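You operate a simulated robot arm through the tools that you are given. There is no shell and no other tool. Be economical: measure what you need, move in short steps, check, and stop when the job is done.

You are at the controls of a simulated robot arm. One attempt, no reset.

TASK
Swap the blue sensor for the white one and clip it.
Fine: stand the blue sensor on the ledge under the green blind.

Only the result counts: the job must be done as asked and must still hold three seconds after the hand-in. Knocking over, shifting, dropping, spilling or breaking anything else fails it.

THE ROBOT
A 7-joint arm with a two-finger parallel gripper, fixed in place. Base frame: the origin is at the foot of the arm, x ahead of it, y to its left, z up; the work surface is at about z = 883. Lengths are in mm, angles in degrees, forces in N, time in s.
With the tool pointing down near the work surface it reaches from about 300 to 700 mm from the base axis. Its first joint turns from -66.0 to 66.0 degrees. Payload 1.57 kg.
The tool frame sits at the grasp point between the pads (the TCP): z along the fingers, y along the line on which they close. The tips reach 30 mm beyond it. Largest opening 110 mm; finger width 24, thickness 12; the body of the gripper, 48 by 112 mm, starts 78 mm behind the TCP.
Orientation is that of the tool frame in the base frame, as a unit quaternion [w, x, y, z]. With the fingers straight down and closing along the base's y, the tool's x points along the base's -x, its y along +y and its z along -z.

THE INTERFACE
- The arm moves only by the tool step_arm. Its argument "motion" is a list of rows, each a list of 3 entries, a list of its own where there are three numbers: the gripper command, from -1 (fully open) to 1 (shut), values between in proportion, then the shift along the tool's x, y, z in units of 30 mm (1.0 is 30 mm), then the turn, a rotation vector about the tool's x, y, z in units of 4 degrees (1.0 is 4 degrees). In form: [[grip, [dx, dy, dz], [wx, wy, wz]], ...]. A call has 1 to 10 rows; each row shifts and turns the commanded pose from where the row before left it, along the tool's axes as they then stand. A call with a number of a shift or a turn outside -1 to 1 is refused whole. A row lasts 0.2 s, in which the tool goes at most 50 mm and 8.6 degrees; a call with a longer step from one row to the next is refused whole, and so is a gripper value outside its range. Where a pose cannot be reached the arm comes as near as it can. A force on the tool above 70 N (or 10 N above the force at the start of the call, whichever is more), or a blocked arm, ends the call early, and 0.2 s more pass. The fingers move at their own pace (about 108 mm/s each) and stop on an object; they squeeze with about 41 N. The grip force told is the motor's: it shows also when the fingers shut on nothing. Time passes only in rows, and 0.2 s behind the last, so rows that do not move let the fingers close. The reply holds the time, the measured pose of the TCP, the force on the tool along the base axes, the opening and the grip force, in the units named above and with some noise, and new pictures: "pictures" is both (left out), scene, wrist or none.
- Cameras (640 x 400 px; columns grow to the right, rows downward): "scene" is fixed at [161.1, -383.3, 1423.6]; the picture's right is [0.83, -0.56, 0.00], its down [-0.22, -0.32, -0.92] and it looks along [0.52, 0.76, -0.38] (base axes); focal length 326 px, centre (320, 200). "wrist" rides on the gripper at [70, 16, -141] in the tool frame; the picture's right is [-0.23, 0.97, 0.00], its down [-0.86, -0.20, -0.48] and it looks along [-0.47, -0.11, 0.88] (tool axes); focal length 222 px, centre (320, 200). There is no depth. A picture from a camera that has moved, and an enlarged one, comes with that camera's place and axes in the base frame and with its lens.
- close_up(camera, box): a new picture of the part [left, top, right, bottom] of that camera's present view, enlarged. It takes no simulated time.
- job_done(): hands the job in; it is judged then, once.

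Work in short steps. Places have to be worked out from the pictures, the camera data and where the tool is seen: move nearer, look again, correct. Check each grasp and each placing, and mend what went wrong. You have 120 turns and 170 pictures in all, those below and enlarged ones among them. Open the gripper and draw the arm clear of the work before you hand the job in, unless the task says otherwise; then end with one line.

The tools are called after "Request:" by a JSON object that holds its "fn" and its "kwargs". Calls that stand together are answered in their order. step_arm: Moves the arm, as the interface text tells. Its arguments: {"type":"object","properties":{"motion":{"type":"array"},"pictures":{"type":"string","enum":["both","scene","wrist","none"]}},"required":["motion"]} The other tools are called the same way: close_up (camera, box) takes an enlarged picture of a part of a camera's view; job_done () hands the job in.

At the start:

```text
t: 0.0
eef_pos: [274.0, 186.3, 1252.1]
tool_rot: [0.0, 0.0, 1.0, 0.0]
wrist_force: [0.2, 0.1, -0.6]
grip_width: 110.0
grip_force: 0.1
```

scene: 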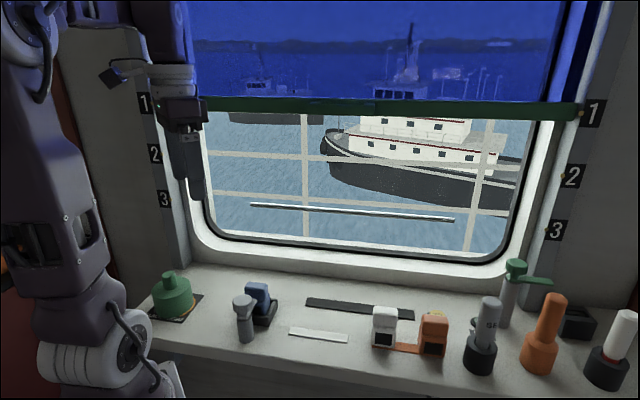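
wrist: 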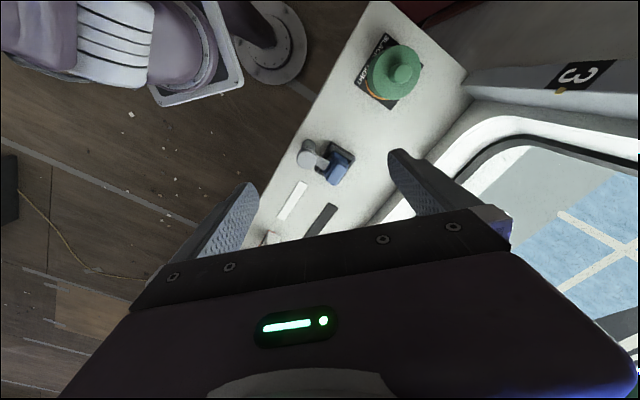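

I'll look closely at the items on the ledge first.

Request:
{"fn": "close_up", "kwargs": {"camera": "scene", "box": [130, 250, 310, 362]}}

Request:
{"fn": "close_up", "kwargs": {"camera": "scene", "box": [280, 270, 460, 382]}}

Request:
{"fn": "close_up", "kwargs": {"camera": "scene", "box": [440, 250, 640, 400]}}

Request:
{"fn": "close_up", "kwargs": {"camera": "wrist", "box": [240, 20, 460, 250]}}

```text
3.56 times, centred on (220, 306) of scene
camera zoom: at [161.1, -383.3, 1423.6], right [0.83, -0.56, 0.0], down [-0.22, -0.32, -0.92], along [0.52, 0.76, -0.38], focal length 1160 px, centre (676, -177)
```

zoom: 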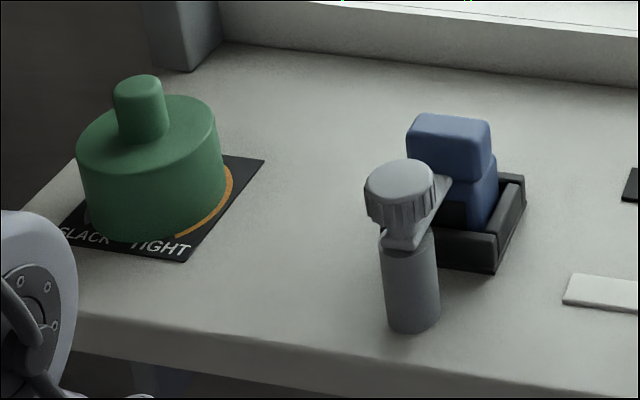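

```text
3.56 times, centred on (370, 326) of scene
camera zoom: at [161.1, -383.3, 1423.6], right [0.83, -0.56, 0.0], down [-0.22, -0.32, -0.92], along [0.52, 0.76, -0.38], focal length 1160 px, centre (142, -248)
```

zoom: 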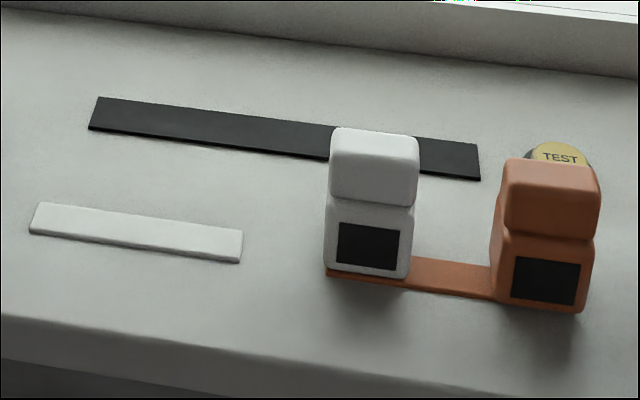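

```text
2.67 times, centred on (540, 325) of scene
camera zoom: at [161.1, -383.3, 1423.6], right [0.83, -0.56, 0.0], down [-0.22, -0.32, -0.92], along [0.52, 0.76, -0.38], focal length 870 px, centre (-267, -133)
```

zoom: 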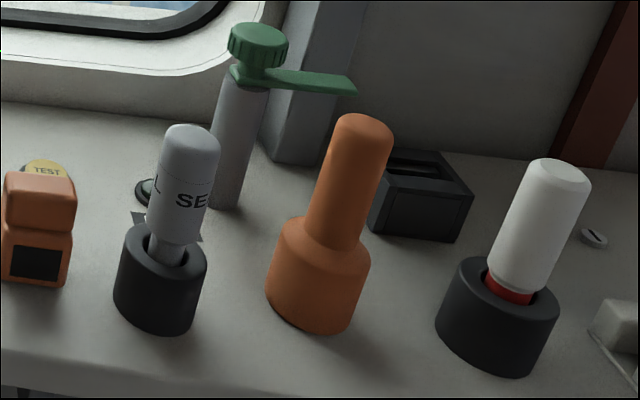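

```text
1.74 times, centred on (350, 135) of wrist
camera zoom: at [202.3, 202.9, 1395.6], right [0.23, 0.97, 0.0], down [0.86, -0.2, 0.48], along [0.47, -0.11, -0.88], focal length 386 px, centre (268, 313)
```

zoom: 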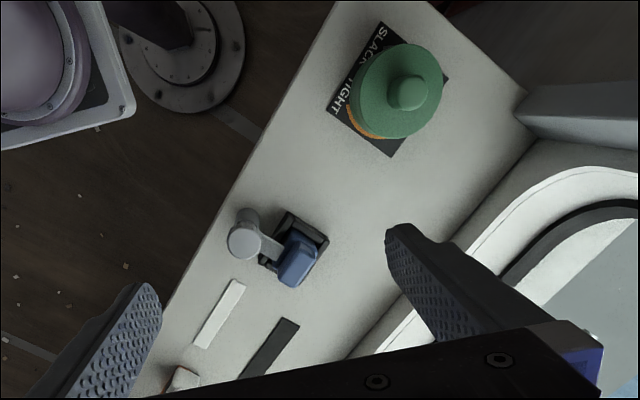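

The blue sensor sits in a black cradle, and a grey swing-arm clip stands on the operator's side of it. The ledge runs along about (0.68, -0.73). I'll move nearer and turn the tool to line up with the ledge for a good view.

Request:
{"fn": "step_arm", "kwargs": {"motion": [[-1, [-0.26, -0.9, 0.8], [0, 0, 0]], [-1, [-0.26, -0.9, 0.8], [0, 0, 0]], [-1, [-0.26, -0.9, 0.8], [0, 0, 0]], [-1, [-0.26, -0.9, 0.8], [0, 0, 0]], [-1, [0, 0, 0], [0, 0, -1]], [-1, [0, 0, 0], [0, 0, -1]], [-1, [0, 0, 0], [0, 0, -1]], [-1, [0, 0, 0], [0, 0, -1]], [-1, [0, 0, 0], [0, 0, -1]], [-1, [0, 0, 0], [0, 0, -1]]], "pictures": "none"}}

Request:
{"fn": "step_arm", "kwargs": {"motion": [[-1, [0, 0, 0], [0, 0, -1]], [-1, [0, 0, 0], [0, 0, -1]], [-1, [0, 0, 0], [0, 0, -1]], [-1, [0, 0, 0], [0, 0, -1]], [-1, [0, 0, 0], [0, 0, -1]], [-1, [0, 0, 0], [0, 0, -0.75]], [-1, [0, 0, 0], [0, 0, 0]]]}}

```text
t: 2.2
eef_pos: [305.0, 80.3, 1156.2]
tool_rot: [0.0, -0.208, 0.978, 0.001]
wrist_force: [-0.3, 0.1, -0.7]
grip_width: 109.9
grip_force: 0.1
```

```text
t: 3.8
eef_pos: [303.7, 79.0, 1156.0]
tool_rot: [0.001, -0.399, 0.917, 0.001]
wrist_force: [-0.8, 0.9, 0.0]
grip_width: 110.0
grip_force: 0.0
camera wrist: at [244.0, 38.8, 1299.3], right [-0.56, 0.83, 0.0], down [0.73, 0.49, 0.48], along [0.4, 0.27, -0.88], focal length 222 px, centre (320, 200)
```

scene: 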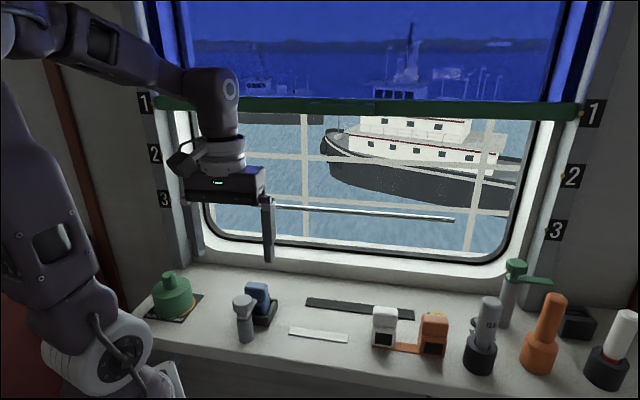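
wrist: 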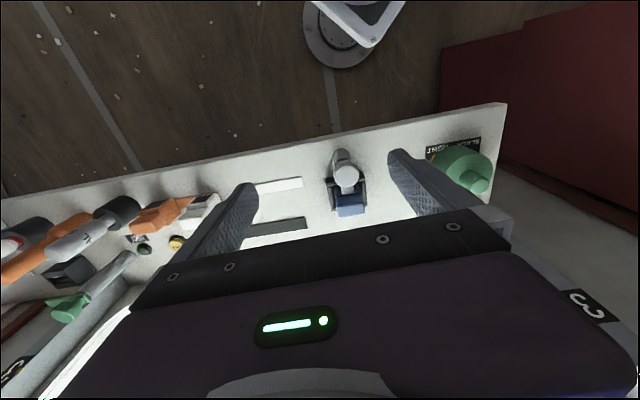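

Zooming in on the clip and sensor.

Request:
{"fn": "close_up", "kwargs": {"camera": "wrist", "box": [290, 130, 410, 230]}}

Request:
{"fn": "close_up", "kwargs": {"camera": "scene", "box": [215, 270, 295, 350]}}

```text
4.00 times, centred on (350, 180) of wrist
camera zoom: at [244.0, 38.8, 1299.3], right [-0.56, 0.83, 0.0], down [0.73, 0.49, 0.48], along [0.4, 0.27, -0.88], focal length 888 px, centre (200, 280)
```

zoom: 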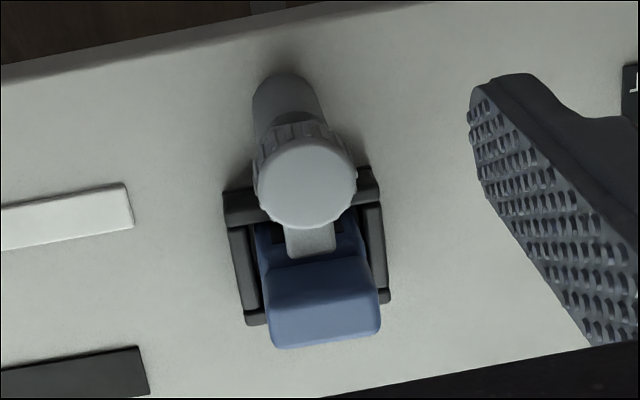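

```text
5.00 times, centred on (255, 310) of scene
camera zoom: at [161.1, -383.3, 1423.6], right [0.83, -0.56, 0.0], down [-0.22, -0.32, -0.92], along [0.52, 0.76, -0.38], focal length 1632 px, centre (645, -350)
```

zoom: 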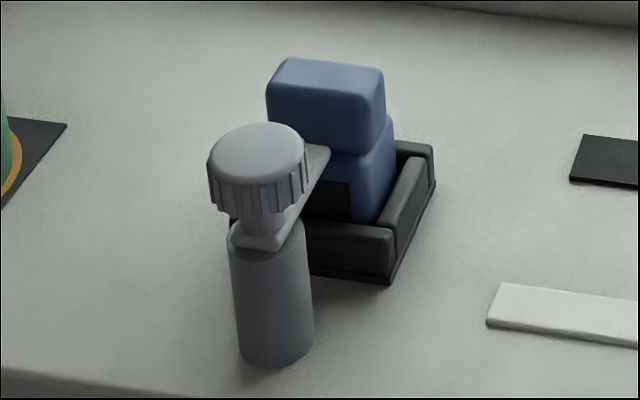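

I want to see the sensor's profile, so I'll zoom in on the white and orange ones, which the wrist camera sees from the side.

Request:
{"fn": "close_up", "kwargs": {"camera": "wrist", "box": [110, 170, 250, 260]}}

Request:
{"fn": "close_up", "kwargs": {"camera": "scene", "box": [360, 295, 460, 365]}}

```text
4.44 times, centred on (180, 215) of wrist
camera zoom: at [244.0, 38.8, 1299.3], right [-0.56, 0.83, 0.0], down [0.73, 0.49, 0.48], along [0.4, 0.27, -0.88], focal length 987 px, centre (942, 133)
```

zoom: 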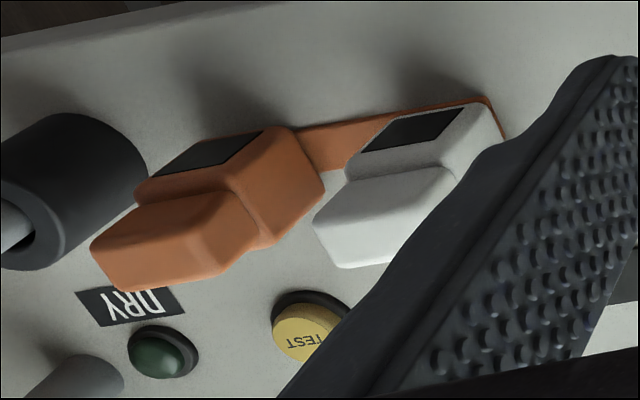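

```text
5.71 times, centred on (410, 330) of scene
camera zoom: at [161.1, -383.3, 1423.6], right [0.83, -0.56, 0.0], down [-0.22, -0.32, -0.92], along [0.52, 0.76, -0.38], focal length 1865 px, centre (-194, -543)
```

zoom: 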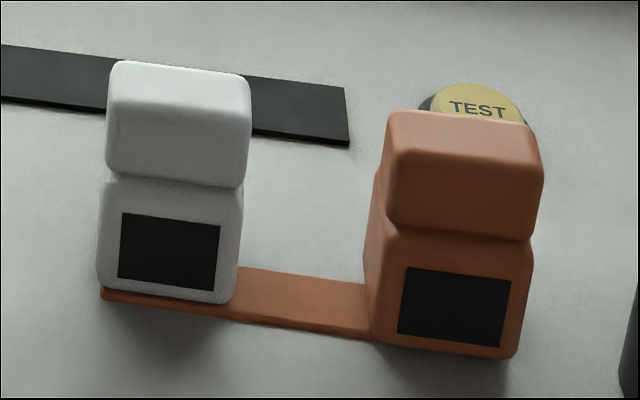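

The sensors have a deep body with a smaller head set back, so the clip arm presses on the front shoulder. The knob axis is near (328, 139) with its top at about z 988. I'll hover above it to refine that.

Request:
{"fn": "step_arm", "kwargs": {"motion": [[-1, [-0.505, 0.19, 0.8], [0, 0, 0]], [-1, [-0.505, 0.19, 0.8], [0, 0, 0]], [-1, [-0.505, 0.19, 0.8], [0, 0, 0]], [-1, [-0.505, 0.19, 0.8], [0, 0, 0]], [-1, [0, 0, 0], [0, 0, 0]]]}}

```text
t: 5.0
eef_pos: [328.1, 141.5, 1061.2]
tool_rot: [0.001, -0.4, 0.917, 0.001]
wrist_force: [-0.2, -0.1, 0.1]
grip_width: 110.1
grip_force: 0.1
camera wrist: at [268.3, 100.1, 1203.2], right [-0.56, 0.83, 0.0], down [0.73, 0.49, 0.48], along [0.4, 0.27, -0.88], focal length 222 px, centre (320, 200)
```

scene: 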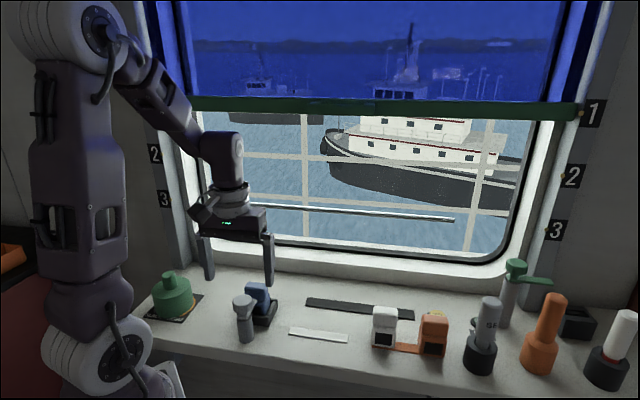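
wrist: 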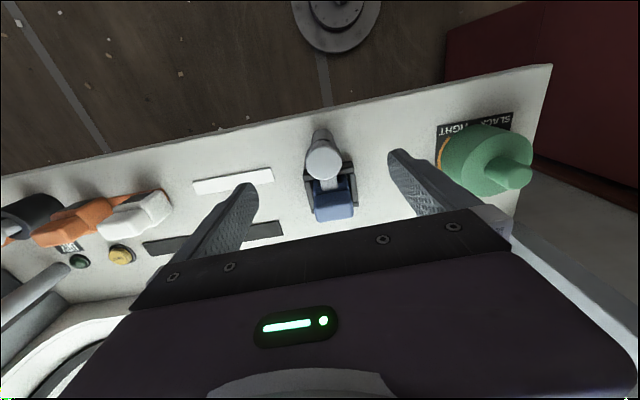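

Request:
{"fn": "close_up", "kwargs": {"camera": "wrist", "box": [270, 115, 390, 235]}}

```text
3.33 times, centred on (330, 175) of wrist
camera zoom: at [268.3, 100.1, 1203.2], right [-0.56, 0.83, 0.0], down [0.73, 0.49, 0.48], along [0.4, 0.27, -0.88], focal length 740 px, centre (287, 283)
```

zoom: 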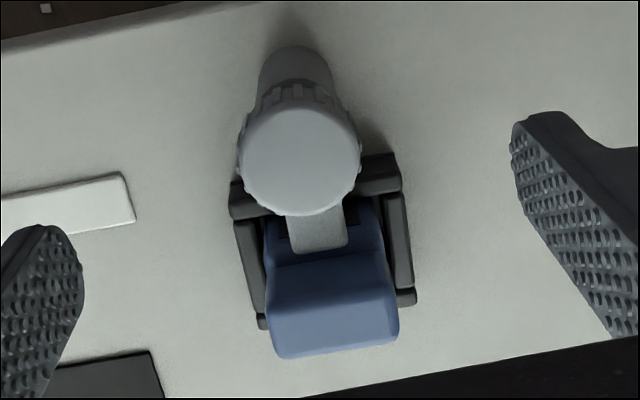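

The knob axis is about 3.5 mm to +y of the tool, near (326, 144). I'll shift, lower the TCP to z 992 and close on the knob.

Request:
{"fn": "step_arm", "kwargs": {"motion": [[-1, [0, 0.11, 0.76], [0, 0, 0]], [-1, [0, 0, 0.77], [0, 0, 0]], [-1, [0, 0, 0.77], [0, 0, 0]], [-1, [0, 0, 0], [0, 0, 0]]]}}

```text
t: 6.0
eef_pos: [327.4, 142.7, 990.1]
tool_rot: [0.0, -0.4, 0.916, 0.001]
wrist_force: [0.3, 0.5, 0.2]
grip_width: 110.2
grip_force: 0.0
camera wrist: at [265.9, 101.7, 1133.3], right [-0.56, 0.83, 0.0], down [0.73, 0.49, 0.48], along [0.4, 0.27, -0.88], focal length 222 px, centre (320, 200)
```

scene: 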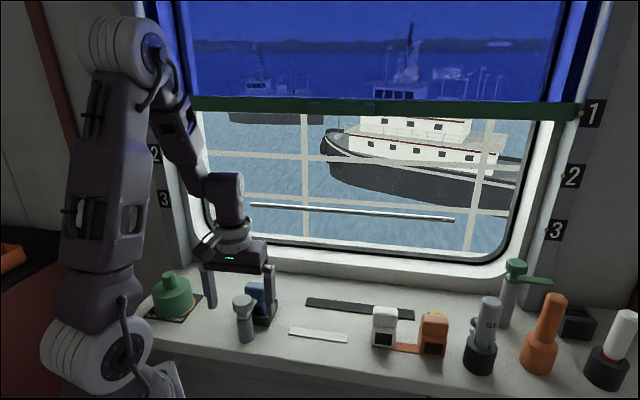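
wrist: 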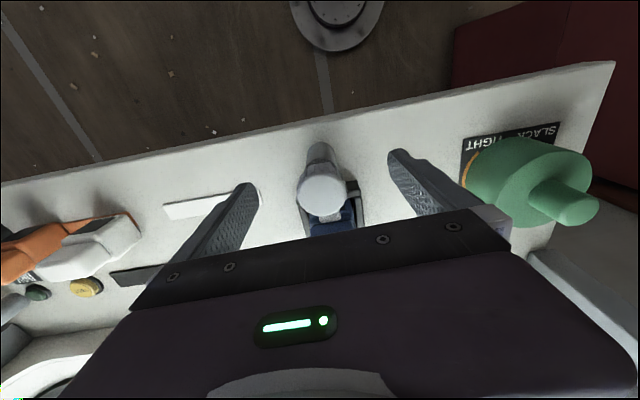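

The knob is centred between the fingers, so I close.

Request:
{"fn": "step_arm", "kwargs": {"motion": [[0, [0, 0, 0], [0, 0, 0]], [0.4, [0, 0, 0], [0, 0, 0]], [1, [0, 0, 0], [0, 0, 0]], [1, [0, 0, 0], [0, 0, 0]]], "pictures": "wrist"}}

```text
t: 7.0
eef_pos: [327.1, 142.0, 990.7]
tool_rot: [0.0, -0.4, 0.917, 0.001]
wrist_force: [2.7, -1.8, -5.1]
grip_width: 39.6
grip_force: 44.4
camera wrist: at [266.0, 101.6, 1133.5], right [-0.56, 0.83, 0.0], down [0.73, 0.49, 0.48], along [0.4, 0.27, -0.88], focal length 222 px, centre (320, 200)
```

wrist: 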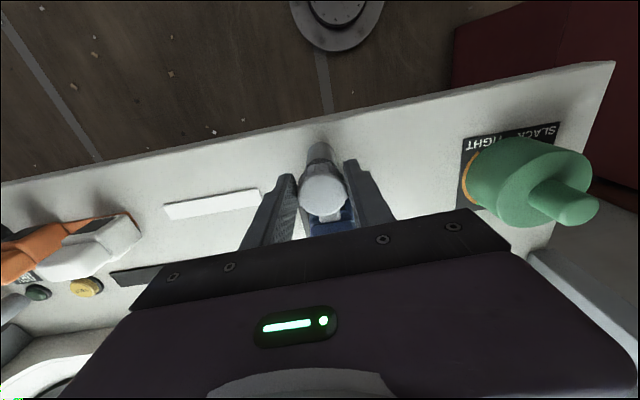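

The knob is gripped at 39.6 mm. I'll try a small turn and watch the arm and the forces.

Request:
{"fn": "step_arm", "kwargs": {"motion": [[1, [0, 0, 0], [0, 0, 0.7]], [1, [0, 0, 0], [0, 0, 0.7]], [1, [0, 0, 0], [0, 0, 0.7]], [1, [0, 0, 0], [0, 0, 0]]]}}

Request:
{"fn": "close_up", "kwargs": {"camera": "scene", "box": [205, 265, 305, 345]}}

```text
t: 8.0
eef_pos: [325.3, 142.4, 991.1]
tool_rot: [-0.001, -0.331, 0.944, 0.001]
wrist_force: [-14.0, 12.7, -25.8]
grip_width: 39.7
grip_force: 44.9
camera wrist: at [260.4, 111.5, 1133.7], right [-0.43, 0.9, 0.0], down [0.79, 0.38, 0.48], along [0.43, 0.21, -0.88], focal length 222 px, centre (320, 200)
```

scene: 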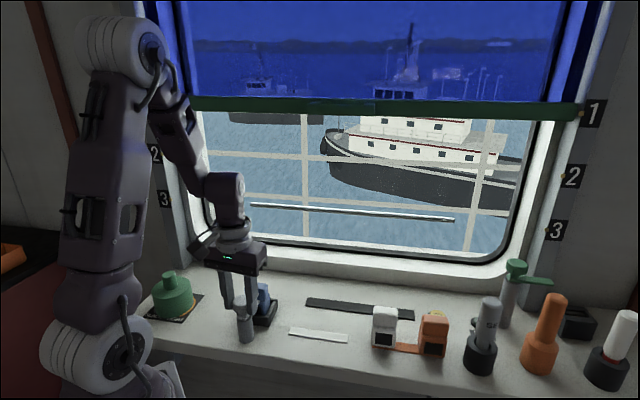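
wrist: 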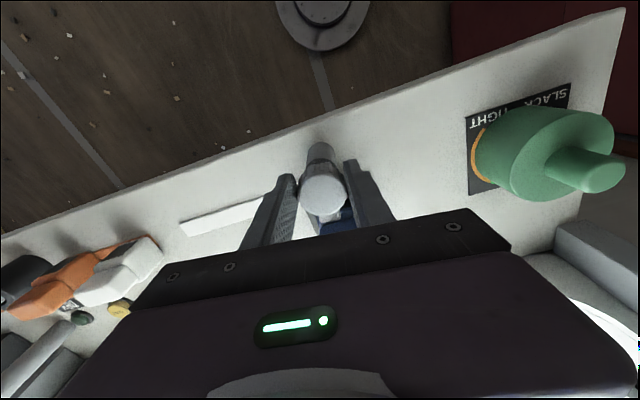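

```text
5.00 times, centred on (255, 305) of scene
camera zoom: at [161.0, -382.8, 1423.8], right [0.83, -0.56, 0.0], down [-0.22, -0.32, -0.92], along [0.52, 0.76, -0.38], focal length 1632 px, centre (645, -325)
```

zoom: 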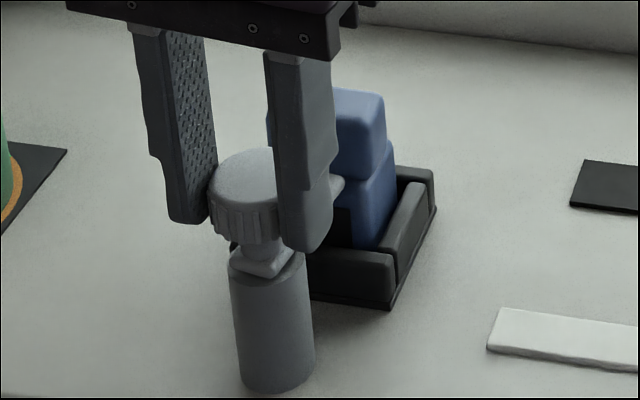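

The arm tip is turning with the knob. I'll go on in the same direction and watch the force.

Request:
{"fn": "step_arm", "kwargs": {"motion": [[1, [0, 0, 0], [0, 0, 0.8]], [1, [0, 0, 0], [0, 0, 0.8]], [1, [0, 0, 0], [0, 0, 0.8]], [1, [0, 0, 0], [0, 0, 0.8]], [1, [0, 0, 0], [0, 0, 0]]], "pictures": "none"}}

Request:
{"fn": "close_up", "kwargs": {"camera": "scene", "box": [205, 265, 305, 345]}}

```text
t: 9.2
eef_pos: [325.7, 144.5, 990.9]
tool_rot: [0.001, -0.224, 0.975, 0.002]
wrist_force: [-31.4, 37.9, -24.4]
grip_width: 39.5
grip_force: 44.6
```

```text
5.00 times, centred on (255, 305) of scene
camera zoom: at [160.5, -382.0, 1424.0], right [0.83, -0.56, 0.0], down [-0.22, -0.32, -0.92], along [0.52, 0.76, -0.38], focal length 1632 px, centre (645, -325)
```

zoom: 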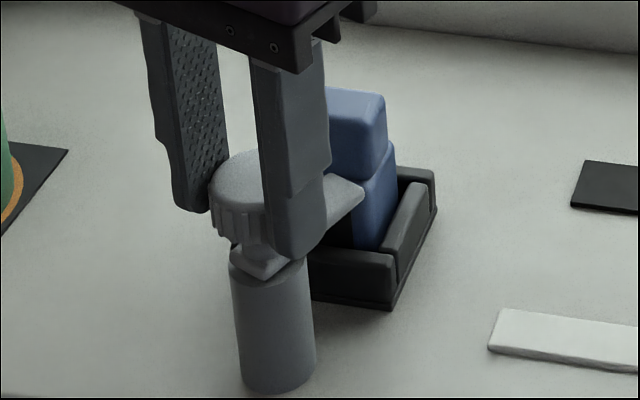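

The arm swings freely. The side force says the true axis is about 4 mm towards (-x, +y) of my command, so I correct that and go on turning.

Request:
{"fn": "step_arm", "kwargs": {"motion": [[1, [0.05, 0.13, 0.05], [0, 0, 0]], [1, [0, 0, 0], [0, 0, 0.8]], [1, [0, 0, 0], [0, 0, 0.8]], [1, [0, 0, 0], [0, 0, 0.8]], [1, [0, 0, 0], [0, 0, 0.8]], [1, [0, 0, 0], [0, 0, 0]]], "pictures": "none"}}

Request:
{"fn": "close_up", "kwargs": {"camera": "scene", "box": [205, 265, 305, 345]}}

```text
t: 10.6
eef_pos: [324.2, 146.2, 989.8]
tool_rot: [0.002, -0.113, 0.994, 0.002]
wrist_force: [19.1, 5.4, 25.7]
grip_width: 39.8
grip_force: 45.1
```

```text
5.00 times, centred on (255, 305) of scene
camera zoom: at [161.4, -383.2, 1423.6], right [0.83, -0.56, 0.0], down [-0.22, -0.32, -0.92], along [0.52, 0.76, -0.38], focal length 1632 px, centre (645, -325)
```

zoom: 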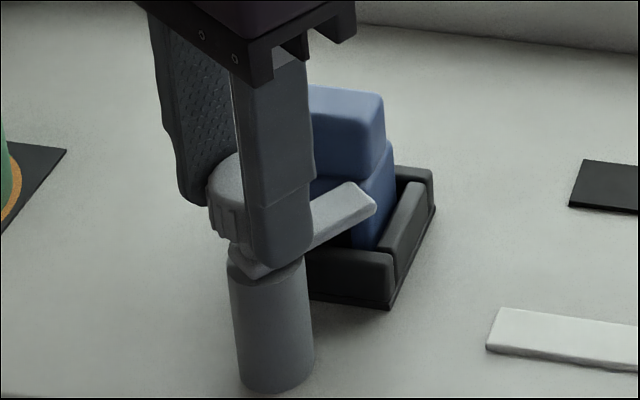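

34° turned so far, and the force is now small. I'll trim slightly and continue.

Request:
{"fn": "step_arm", "kwargs": {"motion": [[1, [-0.04, 0, -0.025], [0, 0, 0.8]], [1, [0, 0, 0], [0, 0, 0.8]], [1, [0, 0, 0], [0, 0, 0.8]], [1, [0, 0, 0], [0, 0, 0.8]], [1, [0, 0, 0], [0, 0, 0.8]], [1, [0, 0, 0], [0, 0, 0.8]], [1, [0, 0, 0], [0, 0, 0]]], "pictures": "none"}}

Request:
{"fn": "close_up", "kwargs": {"camera": "scene", "box": [205, 265, 305, 345]}}

```text
t: 12.2
eef_pos: [326.5, 147.2, 990.2]
tool_rot: [0.001, 0.054, 0.999, 0.003]
wrist_force: [1.7, 43.6, -18.6]
grip_width: 39.2
grip_force: 44.4
```

```text
5.00 times, centred on (255, 305) of scene
camera zoom: at [161.4, -381.9, 1423.9], right [0.83, -0.56, 0.0], down [-0.22, -0.32, -0.92], along [0.52, 0.76, -0.39], focal length 1632 px, centre (645, -325)
```

zoom: 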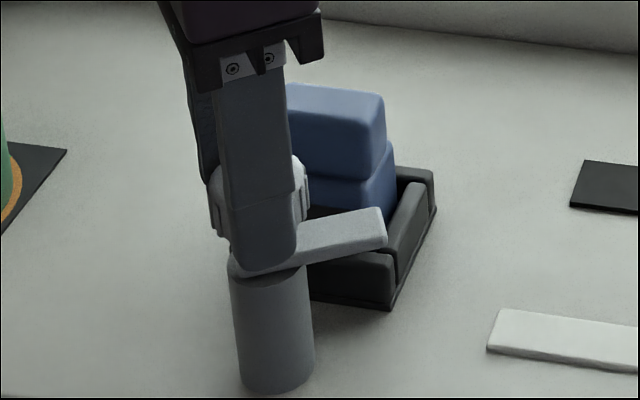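

53° now. I trim +y and go on to about 90°.

Request:
{"fn": "step_arm", "kwargs": {"motion": [[1, [0, 0.07, 0.01], [0, 0, 0.8]], [1, [0, 0, 0], [0, 0, 0.8]], [1, [0, 0, 0], [0, 0, 0.8]], [1, [0, 0.03, 0], [0, 0, 0.8]], [1, [0, 0, 0], [0, 0, 0.8]], [1, [0, 0, 0], [0, 0, 0.8]], [1, [0, 0.03, 0], [0, 0, 0.8]], [1, [0, 0, 0], [0, 0, 0.8]], [1, [0, 0, 0], [0, 0, 0]]], "pictures": "none"}}

Request:
{"fn": "close_up", "kwargs": {"camera": "scene", "box": [205, 265, 305, 345]}}

```text
t: 14.2
eef_pos: [326.3, 148.8, 990.5]
tool_rot: [0.0, 0.274, 0.962, 0.001]
wrist_force: [18.3, 11.1, 13.3]
grip_width: 39.0
grip_force: 44.5
```

```text
5.00 times, centred on (255, 305) of scene
camera zoom: at [161.5, -383.0, 1423.6], right [0.83, -0.56, 0.0], down [-0.22, -0.32, -0.92], along [0.52, 0.76, -0.38], focal length 1632 px, centre (645, -325)
```

zoom: 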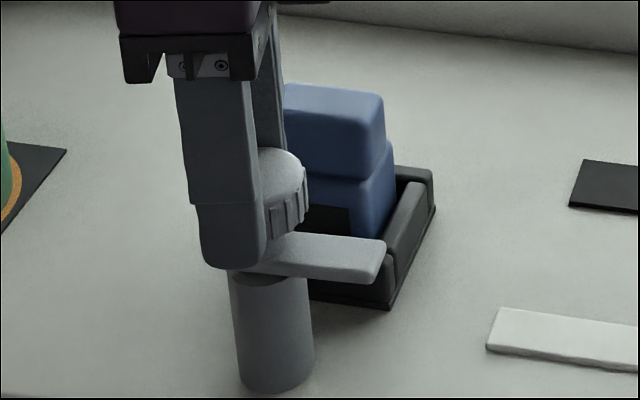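

79° turned. Another 20° will get the arm well clear.

Request:
{"fn": "step_arm", "kwargs": {"motion": [[1, [0, 0, 0], [0, 0, 0.8]], [1, [0, 0, 0], [0, 0, 0.8]], [1, [-0.02, 0.02, 0], [0, 0, 0.8]], [1, [0, 0, 0], [0, 0, 0.8]], [1, [0, 0, 0], [0, 0, 0.8]], [1, [0, 0, 0], [0, 0, 0.8]], [1, [0, 0, 0], [0, 0, 0]]], "pictures": "both"}}

Request:
{"fn": "close_up", "kwargs": {"camera": "scene", "box": [205, 265, 305, 345]}}

```text
t: 15.8
eef_pos: [326.9, 150.3, 990.2]
tool_rot: [0.0, 0.431, 0.902, 0.003]
wrist_force: [14.3, 25.8, -0.4]
grip_width: 39.4
grip_force: 44.7
camera wrist: at [295.2, 214.2, 1133.6], right [0.9, 0.44, 0.0], down [0.38, -0.79, 0.48], along [0.21, -0.43, -0.88], focal length 222 px, centre (320, 200)
```

scene: 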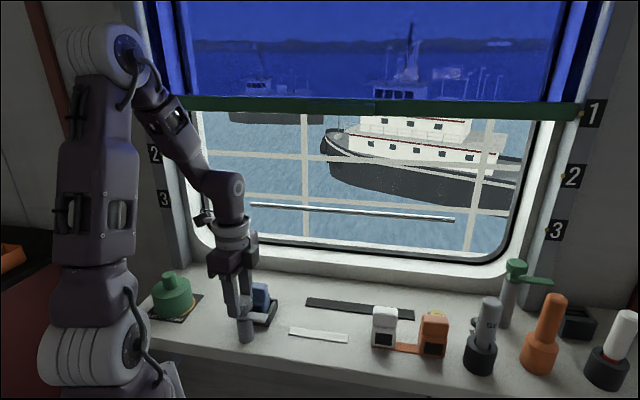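
wrist: 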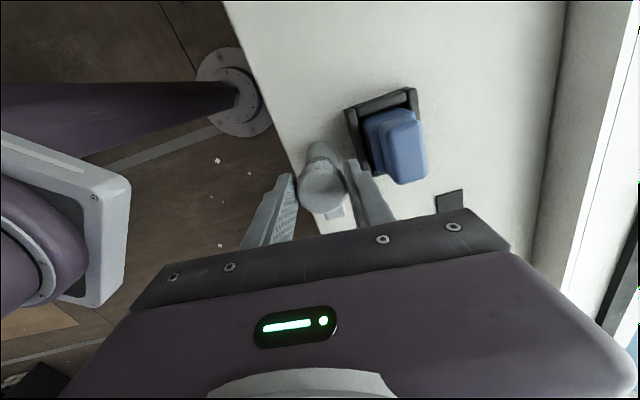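

```text
5.00 times, centred on (255, 305) of scene
camera zoom: at [161.5, -382.5, 1423.8], right [0.83, -0.56, 0.0], down [-0.22, -0.32, -0.92], along [0.52, 0.76, -0.38], focal length 1632 px, centre (645, -325)
```

zoom: 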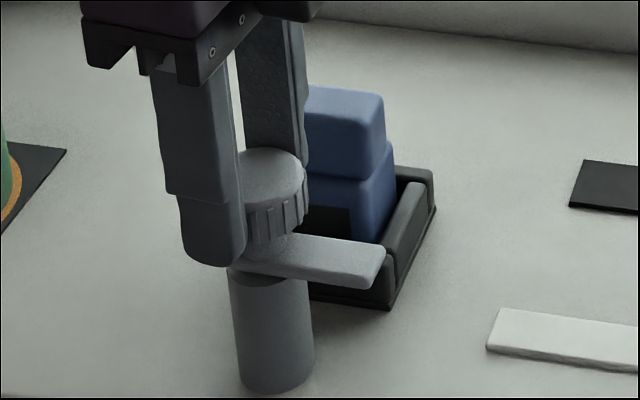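

The clip arm is now swung about 85–90° aside, roughly parallel to the ledge. I open only to about 60 mm, so the finger can't touch the blue head, and rise.

Request:
{"fn": "step_arm", "kwargs": {"motion": [[0.1, [0, 0, 0], [0, 0, 0]], [-0.05, [0, 0, 0], [0, 0, 0]], [-0.05, [0, 0, 0], [0, 0, 0]], [-0.05, [0, 0, -0.5], [0, 0, 0]], [-0.05, [0, 0, -1], [0, 0, 0]], [-0.05, [0, 0, -1], [0, 0, 0]], [-0.05, [0, 0, -1], [0, 0, 0]], [-0.05, [0, 0, -1], [0, 0, 0]]], "pictures": "both"}}

Request:
{"fn": "close_up", "kwargs": {"camera": "scene", "box": [205, 265, 305, 345]}}

Request:
{"fn": "close_up", "kwargs": {"camera": "wrist", "box": [280, 70, 460, 220]}}

```text
t: 17.6
eef_pos: [327.4, 147.6, 1124.3]
tool_rot: [-0.001, 0.43, 0.903, 0.001]
wrist_force: [-0.3, 0.6, -0.3]
grip_width: 57.9
grip_force: 0.1
camera wrist: at [294.5, 212.1, 1268.6], right [0.9, 0.44, 0.0], down [0.38, -0.79, 0.48], along [0.21, -0.43, -0.88], focal length 222 px, centre (320, 200)
```

scene: 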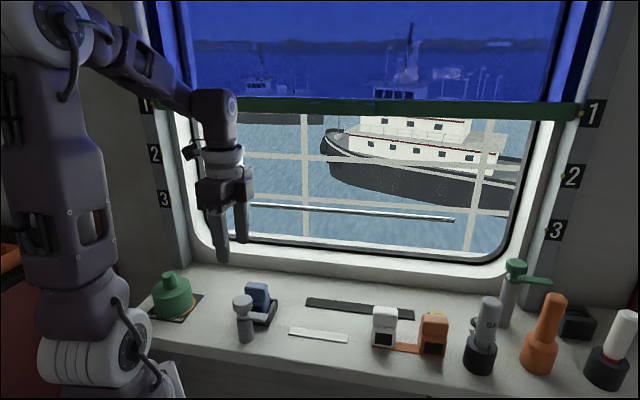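
wrist: 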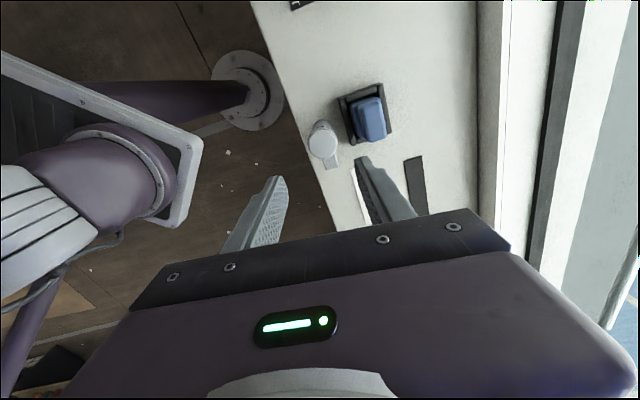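

```text
5.00 times, centred on (255, 305) of scene
camera zoom: at [161.1, -383.3, 1423.6], right [0.83, -0.56, 0.0], down [-0.22, -0.32, -0.92], along [0.52, 0.76, -0.38], focal length 1632 px, centre (645, -325)
```

zoom: 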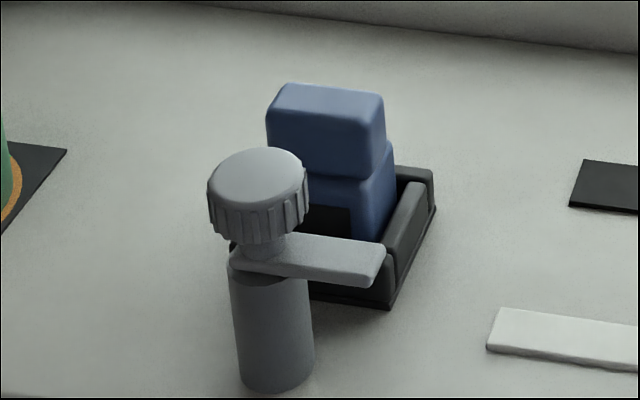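

```text
2.67 times, centred on (370, 145) of wrist
camera zoom: at [294.5, 212.1, 1268.6], right [0.9, 0.44, 0.0], down [0.38, -0.79, 0.48], along [0.21, -0.43, -0.88], focal length 592 px, centre (187, 347)
```

zoom: 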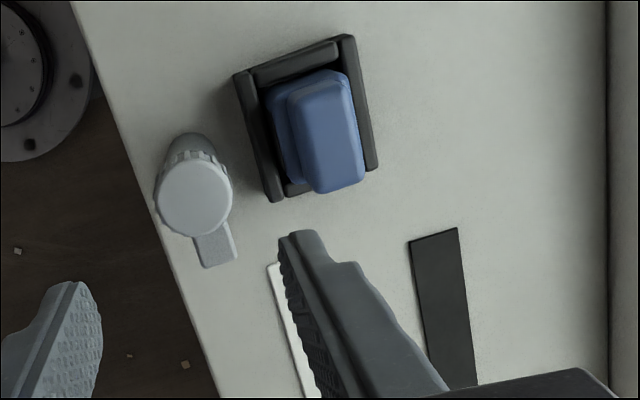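

The blue sensor is free of the clip. I'll turn the tool back so the fingers close along the ledge, and hover over the sensor head near (383, 200).

Request:
{"fn": "step_arm", "kwargs": {"motion": [[-0.5, [0, 0, 0], [0, 0, -1]], [-1, [0, 0, 0], [0, 0, -1]], [-1, [0, 0, 0], [0, 0, -1]], [-1, [0, 0, 0], [0, 0, -1]], [-1, [0, 0, 0], [0, 0, -1]], [-1, [0, 0, 0], [0, 0, -1]], [-1, [0, 0, 0], [0, 0, -1]], [-1, [0, 0, 0], [0, 0, -1]], [-1, [0, 0, 0], [0, 0, -1]], [-1, [0, 0, 0], [0, 0, -1]]], "pictures": "none"}}

Request:
{"fn": "step_arm", "kwargs": {"motion": [[-1, [0, 0, 0], [0, 0, -1]], [-1, [0, 0, 0], [0, 0, -1]], [-1, [0, 0, 0], [0, 0, -1]], [-1, [0, 0, 0], [0, 0, -1]], [-1, [0, 0, 0], [0, 0, -1]], [-1, [0, 0, 0], [0, 0, -1]], [-1, [0, 0, 0], [0, 0, -1]], [-1, [0, 0, 0], [0, 0, -1]], [-1, [0, 0, 0], [0, 0, -1]], [-1, [0, 0, 0], [0, 0, -1]]], "pictures": "none"}}

Request:
{"fn": "step_arm", "kwargs": {"motion": [[-1, [0, 0, 0], [0, 0, -1]], [-1, [0, 0, 0], [0, 0, -1]], [-1, [0, 0, 0], [0, 0, -1]], [-1, [0, 0, 0], [0, 0, -1]], [-1, [-0.51, -0.02, 0.43], [0, 0, -0.1]], [-1, [-0.51, -0.02, 0.43], [0, 0, 0]], [-1, [-0.51, -0.02, 0.43], [0, 0, 0]], [-1, [-0.51, -0.02, 0.43], [0, 0, 0]], [-1, [-0.51, -0.02, 0.43], [0, 0, 0]], [-1, [0, 0, 0], [0, 0, 0]]]}}

Request:
{"fn": "close_up", "kwargs": {"camera": "wrist", "box": [240, 110, 400, 220]}}

```text
t: 19.8
eef_pos: [326.8, 148.3, 1125.0]
tool_rot: [0.0, 0.094, 0.996, 0.001]
wrist_force: [0.2, -0.3, -0.3]
grip_width: 109.8
grip_force: 0.0
```

```text
t: 22.0
eef_pos: [327.3, 148.4, 1125.6]
tool_rot: [-0.001, -0.252, 0.968, 0.001]
wrist_force: [-0.2, -0.2, -0.1]
grip_width: 110.0
grip_force: 0.1
```

```text
t: 24.2
eef_pos: [383.4, 200.5, 1059.9]
tool_rot: [0.0, -0.387, 0.922, 0.001]
wrist_force: [0.3, 0.1, 0.4]
grip_width: 109.9
grip_force: 0.1
camera wrist: at [321.2, 162.4, 1203.4], right [-0.54, 0.84, 0.0], down [0.74, 0.47, 0.48], along [0.4, 0.26, -0.88], focal length 222 px, centre (320, 200)
```

scene: 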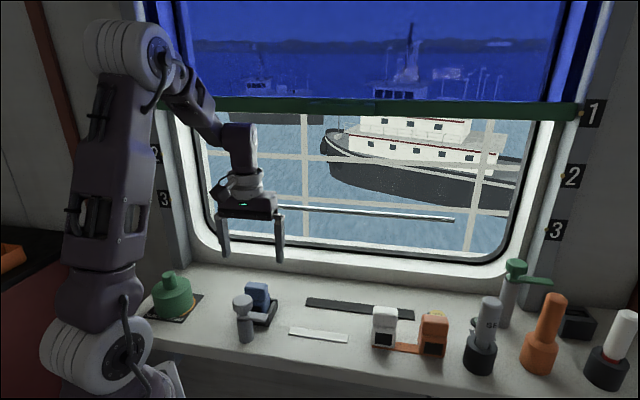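
wrist: 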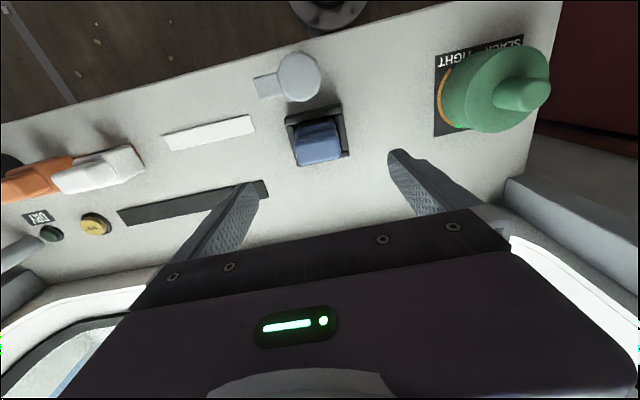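

```text
3.64 times, centred on (320, 165) of wrist
camera zoom: at [321.2, 162.4, 1203.4], right [-0.54, 0.84, 0.0], down [0.74, 0.47, 0.48], along [0.4, 0.26, -0.88], focal length 808 px, centre (320, 327)
```

zoom: 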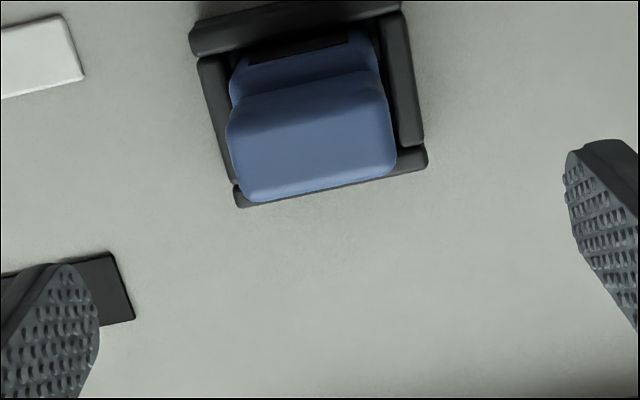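

The head is at about (381.6, 196) and needs +2.3° more turn. I correct that and descend to z 952 with the fingers open.

Request:
{"fn": "step_arm", "kwargs": {"motion": [[-1, [0, 0, 0], [0, 0, 0.57]], [-1, [0.15, -0.07, 0], [0, 0, 0]], [-1, [0, 0, 0.9], [0, 0, 0]], [-1, [0, 0, 0.9], [0, 0, 0]], [-1, [0, 0, 0.9], [0, 0, 0]], [-1, [0, 0, 0.9], [0, 0, 0]], [-1, [0, 0, 0], [0, 0, 0]]]}}

Request:
{"fn": "close_up", "kwargs": {"camera": "wrist", "box": [240, 110, 400, 220]}}

Request:
{"fn": "close_up", "kwargs": {"camera": "scene", "box": [205, 265, 305, 345]}}

```text
t: 25.8
eef_pos: [380.2, 195.7, 951.3]
tool_rot: [0.0, -0.368, 0.93, 0.002]
wrist_force: [-0.4, 1.0, 0.6]
grip_width: 110.2
grip_force: 0.0
camera wrist: at [316.9, 160.0, 1094.9], right [-0.5, 0.87, 0.0], down [0.76, 0.44, 0.48], along [0.41, 0.24, -0.88], focal length 222 px, centre (320, 200)
```

scene: 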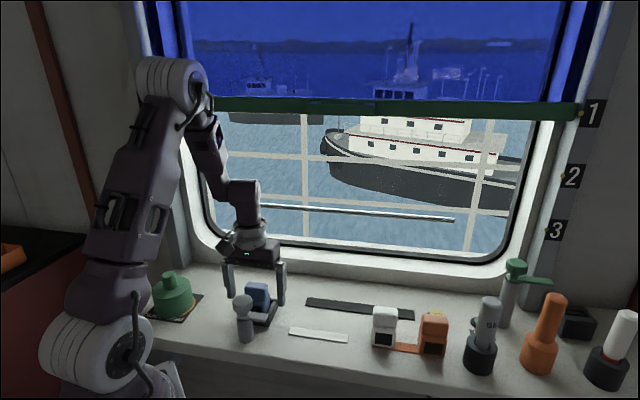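
wrist: 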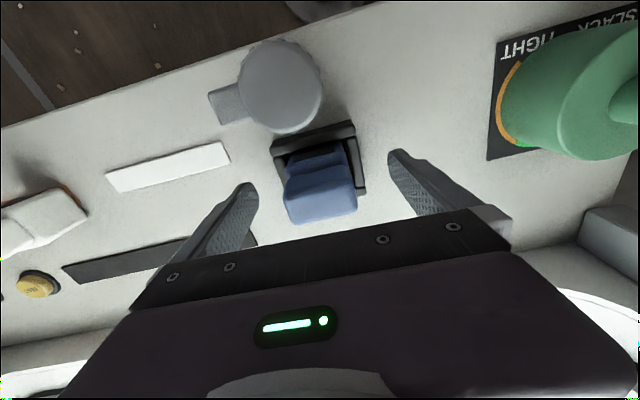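

```text
3.64 times, centred on (320, 165) of wrist
camera zoom: at [316.9, 160.0, 1094.9], right [-0.5, 0.87, 0.0], down [0.76, 0.44, 0.48], along [0.41, 0.24, -0.88], focal length 808 px, centre (320, 327)
```

zoom: 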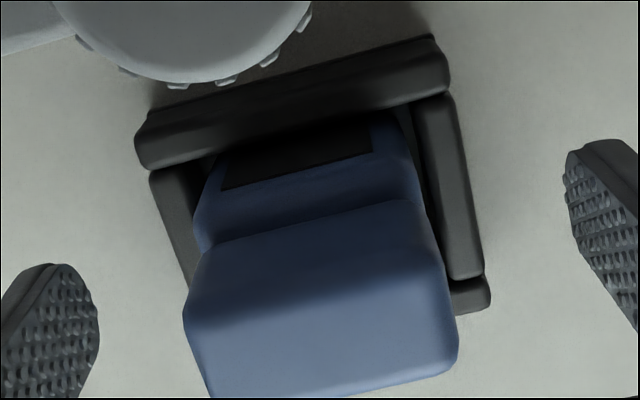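

```text
5.00 times, centred on (255, 305) of scene
camera zoom: at [161.1, -383.3, 1423.6], right [0.83, -0.56, 0.0], down [-0.22, -0.32, -0.92], along [0.52, 0.76, -0.38], focal length 1632 px, centre (645, -325)
```

zoom: 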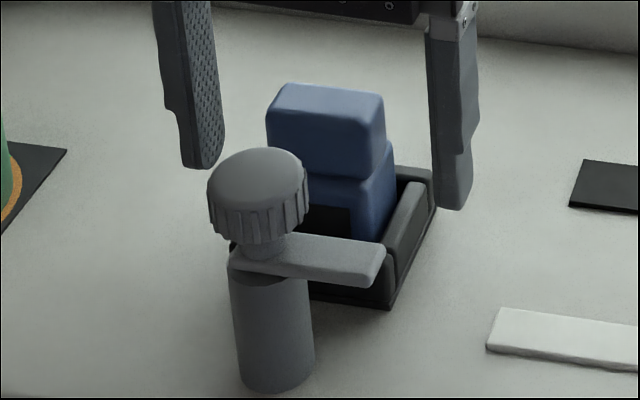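

Well centred. I close on the head.

Request:
{"fn": "step_arm", "kwargs": {"motion": [[0, [0, 0, 0], [0, 0, 0]], [0.1, [0, 0, 0], [0, 0, 0]], [0.5, [0, 0, 0], [0, 0, 0]], [1, [0, 0, 0], [0, 0, 0]], [1, [0, 0, 0], [0, 0, 0]]]}}

Request:
{"fn": "close_up", "kwargs": {"camera": "wrist", "box": [240, 110, 400, 220]}}

Request:
{"fn": "close_up", "kwargs": {"camera": "scene", "box": [205, 265, 305, 345]}}

```text
t: 27.0
eef_pos: [380.1, 196.6, 951.8]
tool_rot: [0.001, -0.368, 0.93, 0.001]
wrist_force: [1.4, 0.3, 1.1]
grip_width: 49.8
grip_force: 41.6
camera wrist: at [316.9, 160.0, 1095.3], right [-0.5, 0.87, 0.0], down [0.76, 0.44, 0.48], along [0.41, 0.24, -0.88], focal length 222 px, centre (320, 200)
```

scene: 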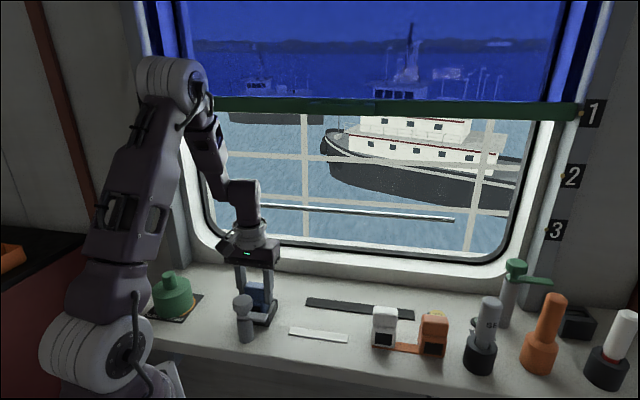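
wrist: 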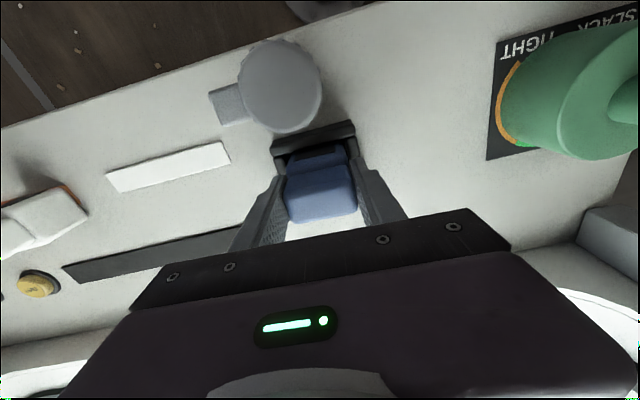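

```text
3.64 times, centred on (320, 165) of wrist
camera zoom: at [316.9, 160.0, 1095.3], right [-0.5, 0.87, 0.0], down [0.76, 0.44, 0.48], along [0.41, 0.24, -0.88], focal length 808 px, centre (320, 327)
```

zoom: 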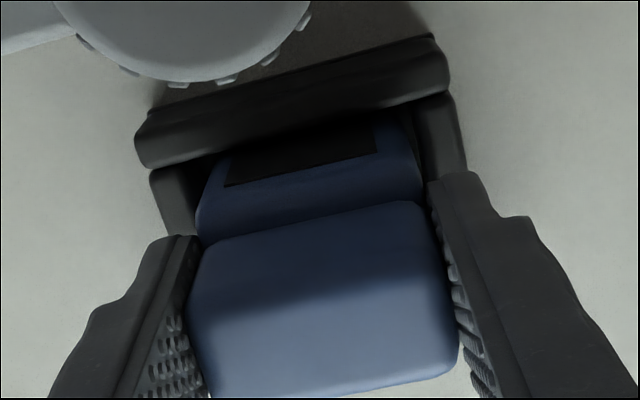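

```text
5.00 times, centred on (255, 305) of scene
camera zoom: at [161.1, -383.3, 1423.6], right [0.83, -0.56, 0.0], down [-0.22, -0.32, -0.92], along [0.52, 0.76, -0.38], focal length 1632 px, centre (645, -325)
```

zoom: 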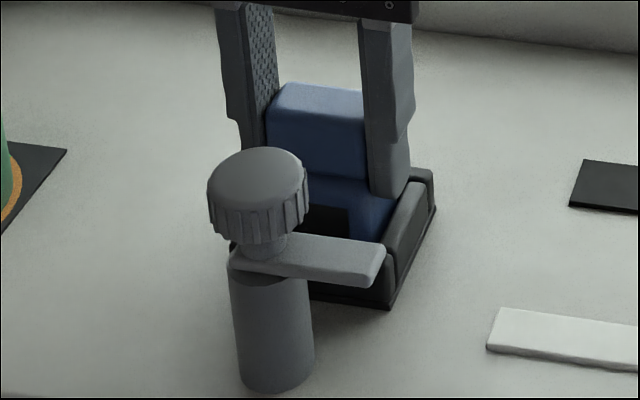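

The blue sensor is gripped at 49.8 mm. Seated pose to remember: TCP (380.1, 196.6, 951.8). I lift it straight up.

Request:
{"fn": "step_arm", "kwargs": {"motion": [[1, [0, 0, -0.2], [0, 0, 0]], [1, [0, 0, -0.4], [0, 0, 0]], [1, [0, 0, -0.6], [0, 0, 0]], [1, [0, 0, -0.7], [0, 0, 0]], [1, [0, 0, -0.7], [0, 0, 0]], [1, [0, 0, -0.7], [0, 0, 0]], [1, [0, 0, 0], [0, 0, 0]]]}}

Request:
{"fn": "close_up", "kwargs": {"camera": "scene", "box": [205, 235, 325, 345]}}

```text
t: 28.6
eef_pos: [381.1, 195.9, 1051.6]
tool_rot: [0.0, -0.368, 0.93, 0.001]
wrist_force: [0.0, -0.2, -0.5]
grip_width: 49.6
grip_force: 40.8
camera wrist: at [317.9, 160.4, 1195.2], right [-0.5, 0.87, 0.0], down [0.76, 0.44, 0.48], along [0.41, 0.24, -0.88], focal length 222 px, centre (320, 200)
```

scene: 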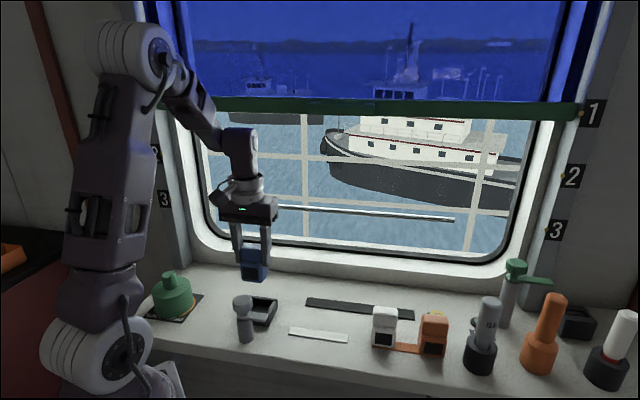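
wrist: 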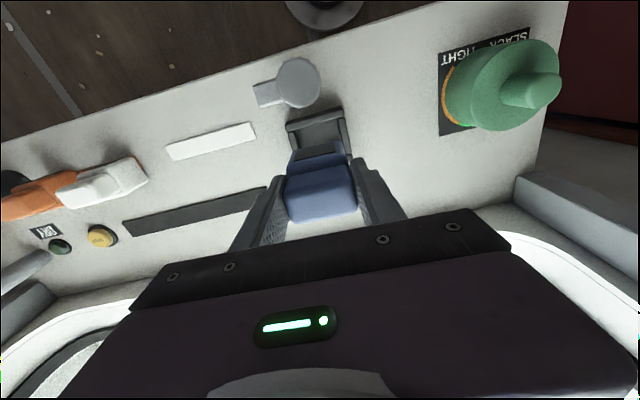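

```text
3.64 times, centred on (265, 290) of scene
camera zoom: at [161.1, -383.3, 1423.6], right [0.83, -0.56, 0.0], down [-0.22, -0.32, -0.92], along [0.52, 0.76, -0.38], focal length 1187 px, centre (520, -127)
```

zoom: 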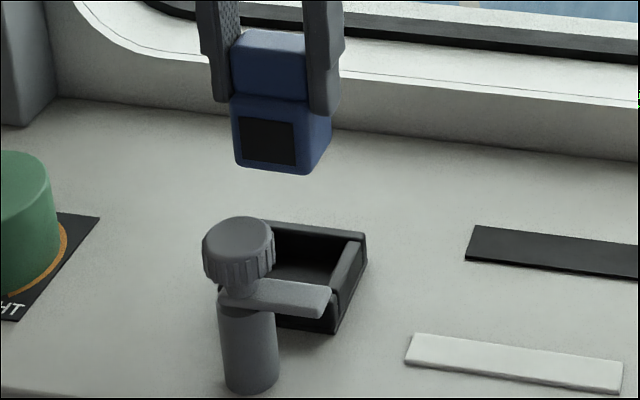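

The cradle is empty. The free gap between the white and black strips is about 75 mm wide (n 390–465). I carry the blue sensor to (486, 114) and lower it to just above the ledge.

Request:
{"fn": "step_arm", "kwargs": {"motion": [[1, [-0.11, -0.737, 0], [0, 0, 0]], [1, [-0.11, -0.737, 0], [0, 0, 0]], [1, [-0.11, -0.737, 0], [0, 0, 0]], [1, [-0.11, -0.737, 0], [0, 0, 0]], [1, [-0.11, -0.737, 0], [0, 0, 0]], [1, [-0.11, -0.737, 0], [0, 0, 0]], [1, [0, 0, 0.9], [0, 0, 0]], [1, [0, 0, 0.9], [0, 0, 0]], [1, [0, 0, 0.9], [0, 0, 0]], [1, [0, 0, 0], [0, 0, 0]]]}}

Request:
{"fn": "close_up", "kwargs": {"camera": "scene", "box": [275, 255, 395, 345]}}

Request:
{"fn": "close_up", "kwargs": {"camera": "wrist", "box": [190, 110, 450, 260]}}

```text
t: 30.8
eef_pos: [485.9, 114.6, 969.4]
tool_rot: [0.0, -0.369, 0.93, 0.001]
wrist_force: [0.6, -0.3, -0.6]
grip_width: 49.3
grip_force: 41.6
camera wrist: at [422.4, 77.7, 1112.7], right [-0.5, 0.87, 0.0], down [0.76, 0.44, 0.48], along [0.41, 0.24, -0.88], focal length 222 px, centre (320, 200)
```

scene: 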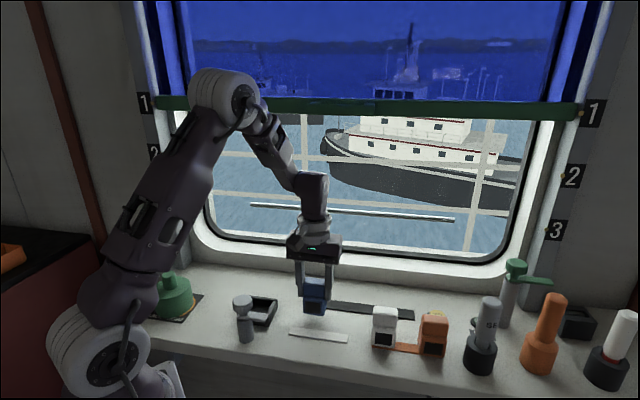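
wrist: 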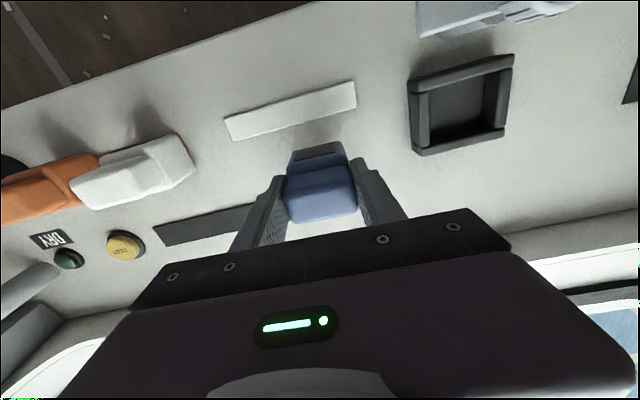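

```text
4.44 times, centred on (335, 300) of scene
camera zoom: at [161.1, -383.3, 1423.6], right [0.83, -0.56, 0.0], down [-0.22, -0.32, -0.92], along [0.52, 0.76, -0.38], focal length 1450 px, centre (253, -244)
```

zoom: 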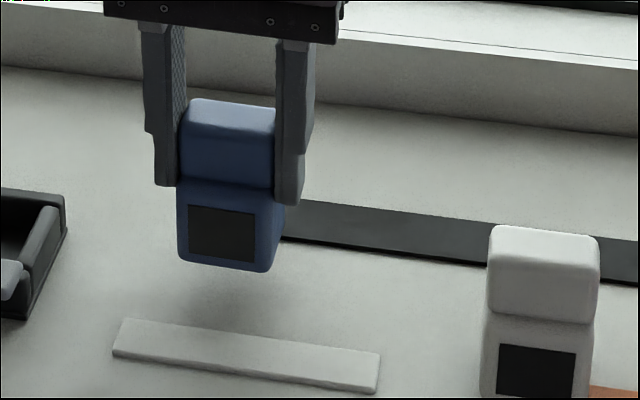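

```text
2.46 times, centred on (320, 185) of wrist
camera zoom: at [422.4, 77.7, 1112.7], right [-0.5, 0.87, 0.0], down [0.76, 0.44, 0.48], along [0.41, 0.24, -0.88], focal length 547 px, centre (320, 237)
```

zoom: 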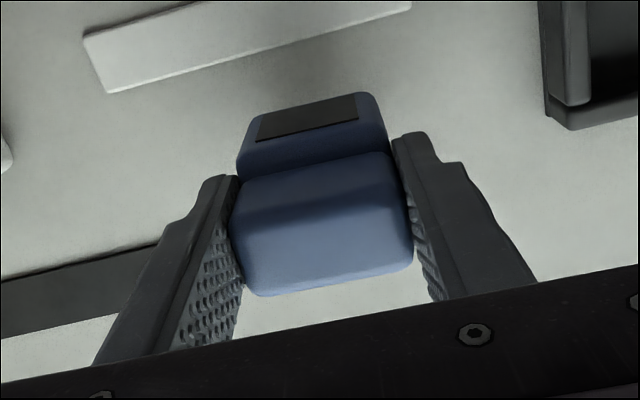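

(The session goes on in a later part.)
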